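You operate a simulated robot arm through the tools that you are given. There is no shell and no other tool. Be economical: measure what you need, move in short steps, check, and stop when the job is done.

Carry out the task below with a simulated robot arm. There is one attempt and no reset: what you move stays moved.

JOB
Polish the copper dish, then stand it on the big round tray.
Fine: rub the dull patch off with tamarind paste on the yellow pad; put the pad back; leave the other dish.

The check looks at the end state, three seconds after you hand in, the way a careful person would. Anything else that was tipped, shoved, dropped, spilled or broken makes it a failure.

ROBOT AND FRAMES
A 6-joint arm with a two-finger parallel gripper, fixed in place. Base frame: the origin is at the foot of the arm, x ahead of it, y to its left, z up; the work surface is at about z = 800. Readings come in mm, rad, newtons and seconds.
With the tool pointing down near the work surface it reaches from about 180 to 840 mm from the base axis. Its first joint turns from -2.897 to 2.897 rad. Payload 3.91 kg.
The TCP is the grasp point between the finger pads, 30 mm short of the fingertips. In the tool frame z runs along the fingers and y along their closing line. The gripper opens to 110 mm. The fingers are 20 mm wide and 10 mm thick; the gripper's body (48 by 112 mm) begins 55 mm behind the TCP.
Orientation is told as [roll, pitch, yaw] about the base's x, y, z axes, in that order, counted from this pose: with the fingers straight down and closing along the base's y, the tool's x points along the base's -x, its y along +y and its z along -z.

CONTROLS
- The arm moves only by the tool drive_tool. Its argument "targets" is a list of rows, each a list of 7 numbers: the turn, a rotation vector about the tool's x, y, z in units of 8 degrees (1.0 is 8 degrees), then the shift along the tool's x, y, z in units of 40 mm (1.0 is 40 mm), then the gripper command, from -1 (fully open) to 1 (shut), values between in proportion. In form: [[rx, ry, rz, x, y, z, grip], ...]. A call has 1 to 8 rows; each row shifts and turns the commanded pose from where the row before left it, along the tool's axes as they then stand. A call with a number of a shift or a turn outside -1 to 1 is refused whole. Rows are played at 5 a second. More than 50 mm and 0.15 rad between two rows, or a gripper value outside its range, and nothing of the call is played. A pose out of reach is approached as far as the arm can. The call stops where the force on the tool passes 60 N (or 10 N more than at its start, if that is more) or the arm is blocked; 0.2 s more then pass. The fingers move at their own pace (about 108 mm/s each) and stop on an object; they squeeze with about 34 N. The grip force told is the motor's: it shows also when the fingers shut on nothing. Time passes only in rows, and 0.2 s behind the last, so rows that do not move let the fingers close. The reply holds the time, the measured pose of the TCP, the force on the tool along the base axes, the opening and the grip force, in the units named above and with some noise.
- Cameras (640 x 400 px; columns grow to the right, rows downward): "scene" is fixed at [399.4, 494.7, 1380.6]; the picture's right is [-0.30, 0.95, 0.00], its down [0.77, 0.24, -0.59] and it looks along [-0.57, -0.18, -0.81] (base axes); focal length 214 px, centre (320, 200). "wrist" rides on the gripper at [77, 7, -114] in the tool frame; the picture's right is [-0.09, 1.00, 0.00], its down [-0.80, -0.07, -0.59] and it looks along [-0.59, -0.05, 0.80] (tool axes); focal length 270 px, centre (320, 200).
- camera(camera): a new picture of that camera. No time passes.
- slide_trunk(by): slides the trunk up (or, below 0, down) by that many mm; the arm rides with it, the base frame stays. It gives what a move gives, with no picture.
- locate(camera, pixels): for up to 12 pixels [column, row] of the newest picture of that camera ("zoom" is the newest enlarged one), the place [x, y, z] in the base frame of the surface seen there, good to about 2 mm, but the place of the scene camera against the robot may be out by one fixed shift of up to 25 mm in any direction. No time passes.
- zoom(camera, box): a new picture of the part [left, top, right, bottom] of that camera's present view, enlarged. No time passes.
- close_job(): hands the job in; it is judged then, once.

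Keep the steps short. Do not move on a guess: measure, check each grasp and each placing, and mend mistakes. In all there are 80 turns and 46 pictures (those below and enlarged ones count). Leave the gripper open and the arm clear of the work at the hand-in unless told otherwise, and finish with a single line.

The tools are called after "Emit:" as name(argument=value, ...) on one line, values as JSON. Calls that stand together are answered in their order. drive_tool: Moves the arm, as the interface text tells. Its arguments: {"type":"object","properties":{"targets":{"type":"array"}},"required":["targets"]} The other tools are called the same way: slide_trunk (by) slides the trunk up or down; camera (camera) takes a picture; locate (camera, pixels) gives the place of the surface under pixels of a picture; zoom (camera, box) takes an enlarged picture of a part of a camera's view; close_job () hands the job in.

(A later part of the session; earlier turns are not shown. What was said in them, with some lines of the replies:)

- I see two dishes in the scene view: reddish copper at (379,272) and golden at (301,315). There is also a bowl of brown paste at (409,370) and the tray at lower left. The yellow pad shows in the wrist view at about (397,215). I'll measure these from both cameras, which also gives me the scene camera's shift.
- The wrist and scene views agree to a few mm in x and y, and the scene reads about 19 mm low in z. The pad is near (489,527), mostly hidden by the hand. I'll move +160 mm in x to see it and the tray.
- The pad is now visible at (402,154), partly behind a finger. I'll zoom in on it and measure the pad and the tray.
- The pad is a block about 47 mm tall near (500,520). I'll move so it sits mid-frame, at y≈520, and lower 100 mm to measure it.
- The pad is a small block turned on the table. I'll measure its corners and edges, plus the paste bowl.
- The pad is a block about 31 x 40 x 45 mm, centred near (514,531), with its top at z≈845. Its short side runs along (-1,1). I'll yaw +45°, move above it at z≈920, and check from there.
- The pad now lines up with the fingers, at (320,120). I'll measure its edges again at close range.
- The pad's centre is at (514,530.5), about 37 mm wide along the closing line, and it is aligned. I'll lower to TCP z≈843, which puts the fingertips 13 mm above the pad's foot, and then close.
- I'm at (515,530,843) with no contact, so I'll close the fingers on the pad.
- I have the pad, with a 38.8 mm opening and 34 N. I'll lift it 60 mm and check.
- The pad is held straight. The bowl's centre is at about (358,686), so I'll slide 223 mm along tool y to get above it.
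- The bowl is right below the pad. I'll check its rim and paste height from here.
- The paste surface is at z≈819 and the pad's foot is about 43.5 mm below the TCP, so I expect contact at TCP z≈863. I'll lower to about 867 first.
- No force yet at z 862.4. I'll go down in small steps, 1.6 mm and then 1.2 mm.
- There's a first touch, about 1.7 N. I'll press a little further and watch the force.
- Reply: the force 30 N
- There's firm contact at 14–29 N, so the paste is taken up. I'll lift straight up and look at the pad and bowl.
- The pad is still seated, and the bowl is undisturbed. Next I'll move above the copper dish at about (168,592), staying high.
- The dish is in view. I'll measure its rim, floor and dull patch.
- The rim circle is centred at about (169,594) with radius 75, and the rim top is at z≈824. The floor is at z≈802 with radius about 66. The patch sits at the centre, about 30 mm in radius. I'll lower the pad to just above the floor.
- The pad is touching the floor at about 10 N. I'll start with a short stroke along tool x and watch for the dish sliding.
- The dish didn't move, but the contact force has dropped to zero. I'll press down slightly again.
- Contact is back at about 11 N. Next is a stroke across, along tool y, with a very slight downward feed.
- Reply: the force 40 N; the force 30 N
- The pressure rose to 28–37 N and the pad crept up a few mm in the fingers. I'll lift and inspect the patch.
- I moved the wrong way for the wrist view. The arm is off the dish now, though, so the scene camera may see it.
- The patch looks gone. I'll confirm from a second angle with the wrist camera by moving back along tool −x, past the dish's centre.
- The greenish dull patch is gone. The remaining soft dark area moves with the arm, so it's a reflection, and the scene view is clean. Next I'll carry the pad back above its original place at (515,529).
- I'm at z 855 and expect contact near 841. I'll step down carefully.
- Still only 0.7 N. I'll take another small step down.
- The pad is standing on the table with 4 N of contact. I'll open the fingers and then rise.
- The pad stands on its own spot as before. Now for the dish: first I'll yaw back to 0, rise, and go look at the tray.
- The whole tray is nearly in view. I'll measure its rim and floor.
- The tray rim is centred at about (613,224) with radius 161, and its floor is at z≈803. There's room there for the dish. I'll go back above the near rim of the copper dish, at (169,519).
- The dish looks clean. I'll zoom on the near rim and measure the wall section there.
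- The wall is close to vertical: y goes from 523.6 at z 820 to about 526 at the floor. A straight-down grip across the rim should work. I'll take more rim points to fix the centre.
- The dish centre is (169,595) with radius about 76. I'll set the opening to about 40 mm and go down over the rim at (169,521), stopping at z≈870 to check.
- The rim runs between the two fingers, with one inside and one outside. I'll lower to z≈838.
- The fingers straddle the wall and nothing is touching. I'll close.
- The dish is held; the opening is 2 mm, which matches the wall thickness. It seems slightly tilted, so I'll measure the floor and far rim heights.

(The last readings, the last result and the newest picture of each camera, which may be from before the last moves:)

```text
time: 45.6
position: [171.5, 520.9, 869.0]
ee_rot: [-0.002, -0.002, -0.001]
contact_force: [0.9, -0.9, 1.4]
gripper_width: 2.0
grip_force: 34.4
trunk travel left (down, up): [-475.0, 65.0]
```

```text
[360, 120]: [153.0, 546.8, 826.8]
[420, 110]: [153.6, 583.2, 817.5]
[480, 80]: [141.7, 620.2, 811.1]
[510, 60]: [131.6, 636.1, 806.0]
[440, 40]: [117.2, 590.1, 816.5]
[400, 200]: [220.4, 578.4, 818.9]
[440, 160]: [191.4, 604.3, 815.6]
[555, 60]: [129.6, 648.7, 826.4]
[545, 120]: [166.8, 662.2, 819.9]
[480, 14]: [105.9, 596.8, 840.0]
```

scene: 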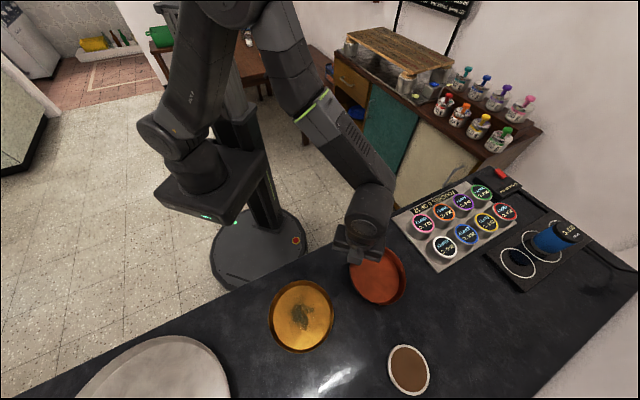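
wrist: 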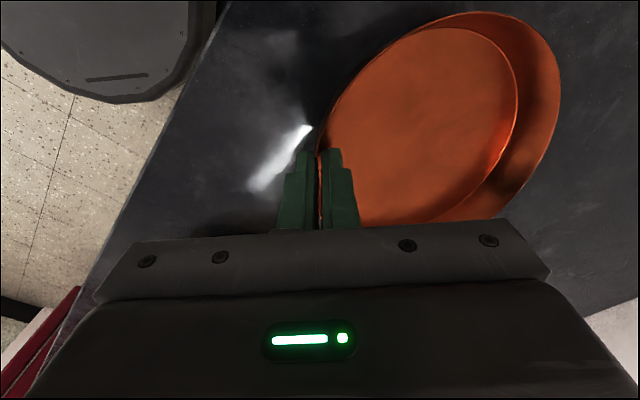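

The dish sags about 12° away from the hand because the wall slopes a little. I'll lift to z≈930, roll the hand +12.5° to level it, and re-measure.

Emit:
drive_tool(targets=[[0, 0, 0, 0, 0, -0.4, 1], [0, 0, 0, 0, 0, -0.4, 1], [0, 0, 0, 0, 0, -0.5, 1], [-0.5, 0, 0, 0, 0, 0, 1], [-0.5, 0, 0, 0, 0, 0, 1], [-0.55, 0, 0, 0, 0, 0, 1], [0, 0, 0, 0, 0, 0, 1]])

Emit:
camera(camera="wrist")

Emit:
locate(camera="wrist", pixels=[[360, 120], [420, 110], [480, 80], [510, 60], [440, 40], [400, 200], [440, 160], [500, 200], [480, 14]])

```text
time: 47.2
position: [173.6, 520.3, 922.1]
ee_rot: [0.215, 0.0, 0.0]
contact_force: [-0.3, 0.1, -0.5]
gripper_width: 2.3
grip_force: 34.6
trunk travel left (down, up): [-475.0, 65.0]
```

```text
14 pictures are left
```

wrist: 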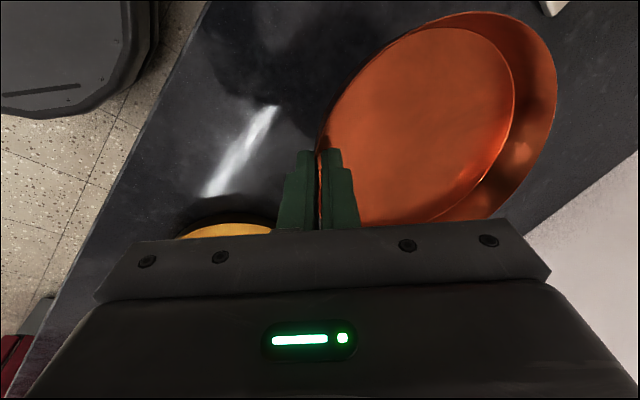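

```text
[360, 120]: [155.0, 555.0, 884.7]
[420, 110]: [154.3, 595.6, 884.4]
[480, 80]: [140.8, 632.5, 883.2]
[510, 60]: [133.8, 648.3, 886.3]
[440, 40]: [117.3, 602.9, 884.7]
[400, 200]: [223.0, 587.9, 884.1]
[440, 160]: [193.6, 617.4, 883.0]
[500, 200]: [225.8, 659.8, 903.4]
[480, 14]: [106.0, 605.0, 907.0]
```

The dish is level now, with its floor at z≈884 everywhere. The floor is 38 mm below the TCP. I'll carry it to above the tray centre, TCP about (610,150), in two calls.

Emit:
drive_tool(targets=[[0, 0, 0, -0.7786, -0.64, -0.167, 1], [0, 0, 0, -0.7786, -0.64, -0.167, 1], [0, 0, 0, -0.7786, -0.64, -0.167, 1], [0, 0, 0, -0.7786, -0.64, -0.167, 1], [0, 0, 0, -0.7786, -0.64, -0.167, 1], [0, 0, 0, -0.7786, -0.64, -0.167, 1], [0, 0, 0, -0.7786, -0.64, -0.167, 1]])

Emit:
drive_tool(targets=[[0, 0, 0, -0.7786, -0.64, -0.167, 1], [0, 0, 0, -0.7786, -0.64, -0.167, 1], [0, 0, 0, -0.7786, -0.64, -0.167, 1], [0, 0, 0, -0.7786, -0.64, -0.167, 1], [0, 0, 0, -0.7786, -0.64, -0.167, 1], [0, 0, 0, -0.7786, -0.64, -0.167, 1], [0, 0, 0, -0.7786, -0.64, -0.167, 1], [0, 0, 0, 0, 0, 0, 1]])

Emit:
camera(camera="wrist")

Emit:
locate(camera="wrist", pixels=[[360, 120], [420, 110], [480, 80], [510, 60], [440, 40], [400, 200], [440, 160], [500, 20], [300, 50], [350, 20]])

```text
time: 48.8
position: [391.4, 335.7, 927.3]
ee_rot: [0.217, 0.002, 0.002]
contact_force: [0.0, -0.1, -1.3]
gripper_width: 2.0
grip_force: 34.3
trunk travel left (down, up): [-475.0, 65.0]
```

```text
time: 50.6
position: [605.8, 148.4, 931.5]
ee_rot: [0.216, 0.001, 0.002]
contact_force: [-0.5, 0.4, -1.5]
gripper_width: 2.2
grip_force: 33.8
trunk travel left (down, up): [-475.0, 65.0]
```

```text
13 pictures are left
```

wrist: 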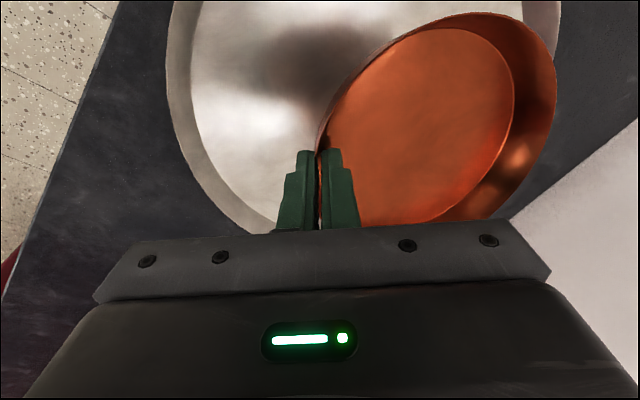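

```text
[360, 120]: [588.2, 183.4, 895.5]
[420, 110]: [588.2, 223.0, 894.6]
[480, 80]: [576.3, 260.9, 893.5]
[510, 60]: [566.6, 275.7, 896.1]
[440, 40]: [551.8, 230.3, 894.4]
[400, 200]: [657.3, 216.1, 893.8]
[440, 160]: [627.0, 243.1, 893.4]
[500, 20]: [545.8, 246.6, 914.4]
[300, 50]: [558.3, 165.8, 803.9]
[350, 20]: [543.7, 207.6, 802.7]
```

The dish is level and centred over the tray at about (606,226). I'll lower 78 mm straight down, which leaves roughly 8 mm.

Emit:
drive_tool(targets=[[0, 0, 0, 0, -0.142, 0.651, 1], [0, 0, 0, 0, -0.142, 0.651, 1], [0, 0, 0, 0, -0.142, 0.651, 1], [0, 0, 0, 0, 0, 0, 1]])

Emit:
drive_tool(targets=[[0, 0, 0, 0, -0.016, 0.073, 1], [0, 0, 0, 0, -0.016, 0.073, 1], [0, 0, 0, 0, 0, 0, 1]])

```text
time: 51.6
position: [607.6, 151.1, 856.3]
ee_rot: [0.217, 0.001, 0.0]
contact_force: [0.5, 0.2, -1.8]
gripper_width: 2.0
grip_force: 34.3
trunk travel left (down, up): [-475.0, 65.0]
```

```text
time: 52.4
position: [607.9, 150.4, 849.4]
ee_rot: [0.215, 0.0, 0.001]
contact_force: [-0.9, 0.7, -1.4]
gripper_width: 2.1
grip_force: 34.4
trunk travel left (down, up): [-475.0, 65.0]
```

No contact yet at z 849. I'll continue in small steps.

Emit:
drive_tool(targets=[[0, 0, 0, 0, -0.016, 0.073, 1], [0, 0, 0, 0, 0, 0, 1]])

Emit:
drive_tool(targets=[[0, 0, 0, 0, -0.01, 0.045, 1], [0, 0, 0, 0, 0, 0, 1]])

Emit:
drive_tool(targets=[[0, 0, 0, 0, -0.006, 0.03, 1], [0, 0, 0, 0, 0, 0, 1]])

```text
time: 53.0
position: [608.0, 151.1, 847.6]
ee_rot: [0.215, 0.0, 0.0]
contact_force: [0.9, 1.1, -1.9]
gripper_width: 2.0
grip_force: 34.0
trunk travel left (down, up): [-475.0, 65.0]
```

```text
time: 53.6
position: [607.6, 152.2, 845.5]
ee_rot: [0.217, 0.0, 0.001]
contact_force: [0.0, 0.4, 0.2]
gripper_width: 2.0
grip_force: 34.6
trunk travel left (down, up): [-475.0, 65.0]
```

```text
time: 54.2
position: [607.9, 150.0, 844.4]
ee_rot: [0.217, 0.0, 0.001]
contact_force: [1.3, 1.0, 0.3]
gripper_width: 2.3
grip_force: 34.5
trunk travel left (down, up): [-475.0, 65.0]
```

The dish's weight (about 1.5 N) has come off the tool, so it is touching. I'll take one more tiny step to seat it.

Emit:
drive_tool(targets=[[0, 0, 0, 0, -0.005, 0.025, 1], [0, 0, 0, 0, 0, 0, 1]])

Emit:
camera(camera="wrist")

Emit:
locate(camera="wrist", pixels=[[360, 120], [420, 110], [480, 80], [505, 60], [440, 40], [400, 200], [440, 160], [300, 100]])

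```text
time: 54.8
position: [607.2, 151.0, 842.0]
ee_rot: [0.218, 0.0, 0.0]
contact_force: [-0.7, -0.5, 2.4]
gripper_width: 2.3
grip_force: 33.7
trunk travel left (down, up): [-475.0, 65.0]
```

```text
12 pictures are left
```

wrist: 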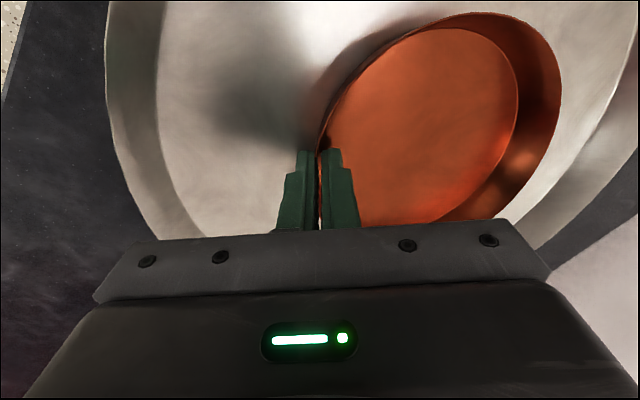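

```text
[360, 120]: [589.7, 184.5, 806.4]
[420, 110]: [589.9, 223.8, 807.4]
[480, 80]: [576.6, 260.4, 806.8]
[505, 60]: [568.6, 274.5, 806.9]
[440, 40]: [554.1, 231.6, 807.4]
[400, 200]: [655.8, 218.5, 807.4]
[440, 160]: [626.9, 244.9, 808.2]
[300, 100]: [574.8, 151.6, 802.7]
```

The dish is flat in the tray, with its floor at z≈807 all over. I'll open only to about 16 mm so the outer finger clears the tray floor, and then withdraw along the tool axis.

Emit:
drive_tool(targets=[[0, 0, 0, 0, 0, 0, 0.85], [0, 0, 0, 0, 0, 0, 0.71], [0, 0, 0, 0, 0, 0, 0.71], [0, 0, 0, 0, 0, 0, 0.71]])

Emit:
drive_tool(targets=[[0, 0, 0, 0, 0, -0.3, 0.71], [0, 0, 0, 0, 0, -0.5, 0.71], [0, 0, 0, 0, 0, -0.8, 0.71], [0, 0, 0, 0, 0, -0.9, 0.71], [0, 0, 0, 0, 0, -0.9, -1], [0, 0, 0, 0, 0, -0.9, -1], [0, 0, 0, 0, 0, 0, -1]])

Emit:
camera(camera="wrist")

```text
time: 55.8
position: [607.5, 151.5, 843.5]
ee_rot: [0.217, -0.002, 0.002]
contact_force: [0.0, 0.3, -0.5]
gripper_width: 16.2
grip_force: 0.1
trunk travel left (down, up): [-475.0, 65.0]
```

```text
time: 57.4
position: [609.2, 114.8, 1010.8]
ee_rot: [0.215, 0.0, 0.0]
contact_force: [-0.5, -0.1, 0.0]
gripper_width: 110.0
grip_force: 0.0
trunk travel left (down, up): [-475.0, 65.0]
```

```text
11 pictures are left
```

wrist: 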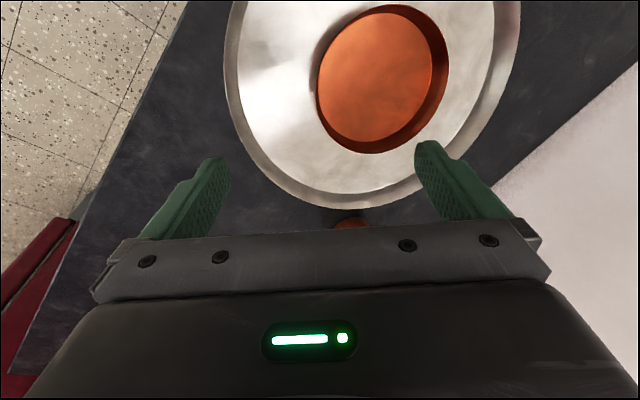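

The dish stands clean and flat on the tray. There's a small orange thing at (350,225) beyond the tray, so I'll back off and up and check it.

Emit:
locate(camera="wrist", pixels=[[350, 224], [340, 226]])

Emit:
drive_tool(targets=[[0.5, 0, 0, 0.7, 0, -0.5, -1], [0.5, 0, 0, 0.7, 0, -0.5, -1], [0.55, 0, 0, 0.7, 0.3, -0.5, -1], [0, 0, 0, 0.7, 0.6, -0.5, -1], [0, 0, 0, 0.7, 0.6, -0.5, -1], [0, 0, 0, 0.7, 0.6, -0.5, -1], [0, 0, 0, 0.5, 0.6, -0.5, -1], [0, 0, 0, 0, 0, 0, -1]])

Emit:
camera(camera="wrist")

Emit:
camera(camera="scene")

```text
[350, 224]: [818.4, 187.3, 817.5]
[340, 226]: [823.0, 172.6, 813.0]
```

```text
time: 59.2
position: [419.4, 211.5, 1153.7]
ee_rot: [-0.001, 0.0, -0.002]
contact_force: [-0.3, -0.4, -0.3]
gripper_width: 110.1
grip_force: 0.1
trunk travel left (down, up): [-475.0, 65.0]
```

```text
10 pictures are left
```

wrist: 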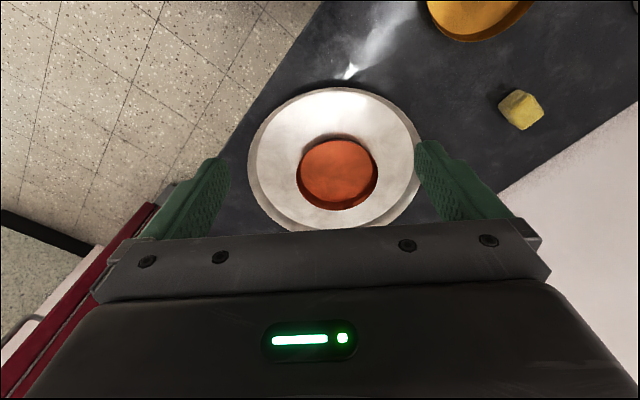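

```text
9 pictures are left
```

scene: 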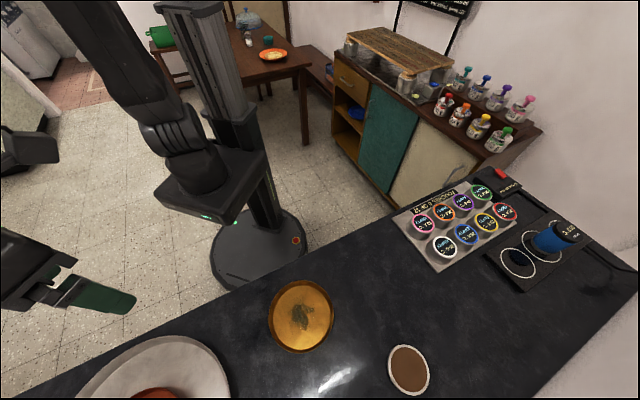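

Everything else is where it was: brass dish, bowl and pad. The orange object at (820,187) is outside anything I touched. I'll take one quick look at it to be sure.

Emit:
drive_tool(targets=[[0, 0, 0, -0.95, 0, 0, -1], [0, 0, 0, -0.95, 0, 0, -1], [0, 0, 0, -0.95, 0, 0, -1], [0, 0, 0, -0.95, 0, 0, -1], [0, 0, 0, -0.95, 0, 0, -1], [0, 0, 0, 0, 0, 0, -1]])

Emit:
camera(camera="wrist")

```text
time: 60.6
position: [610.1, 212.7, 1153.8]
ee_rot: [0.0, 0.0, -0.001]
contact_force: [-0.8, 0.6, -0.4]
gripper_width: 110.1
grip_force: 0.0
trunk travel left (down, up): [-475.0, 65.0]
```

```text
8 pictures are left
```

wrist: 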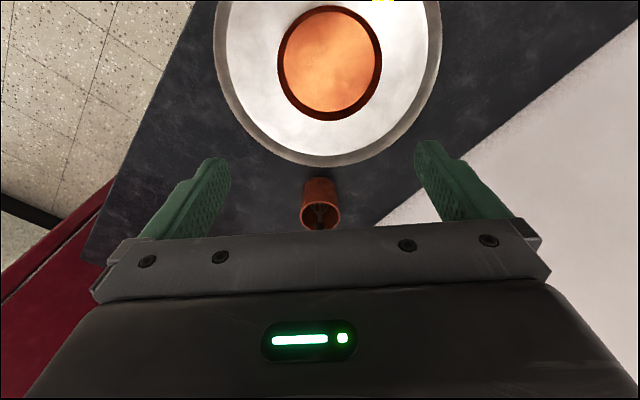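

It's a copper cup standing upright behind the tray, untouched. The dish is clean and flat on the tray, the pad is back, and the gripper is open high above the work. I'm handing in.

Emit:
close_job()

```text
The job is handed in.
```

The copper dish is polished and standing flat on the big round tray, the yellow pad is back in its place, and the other dish was left untouched.
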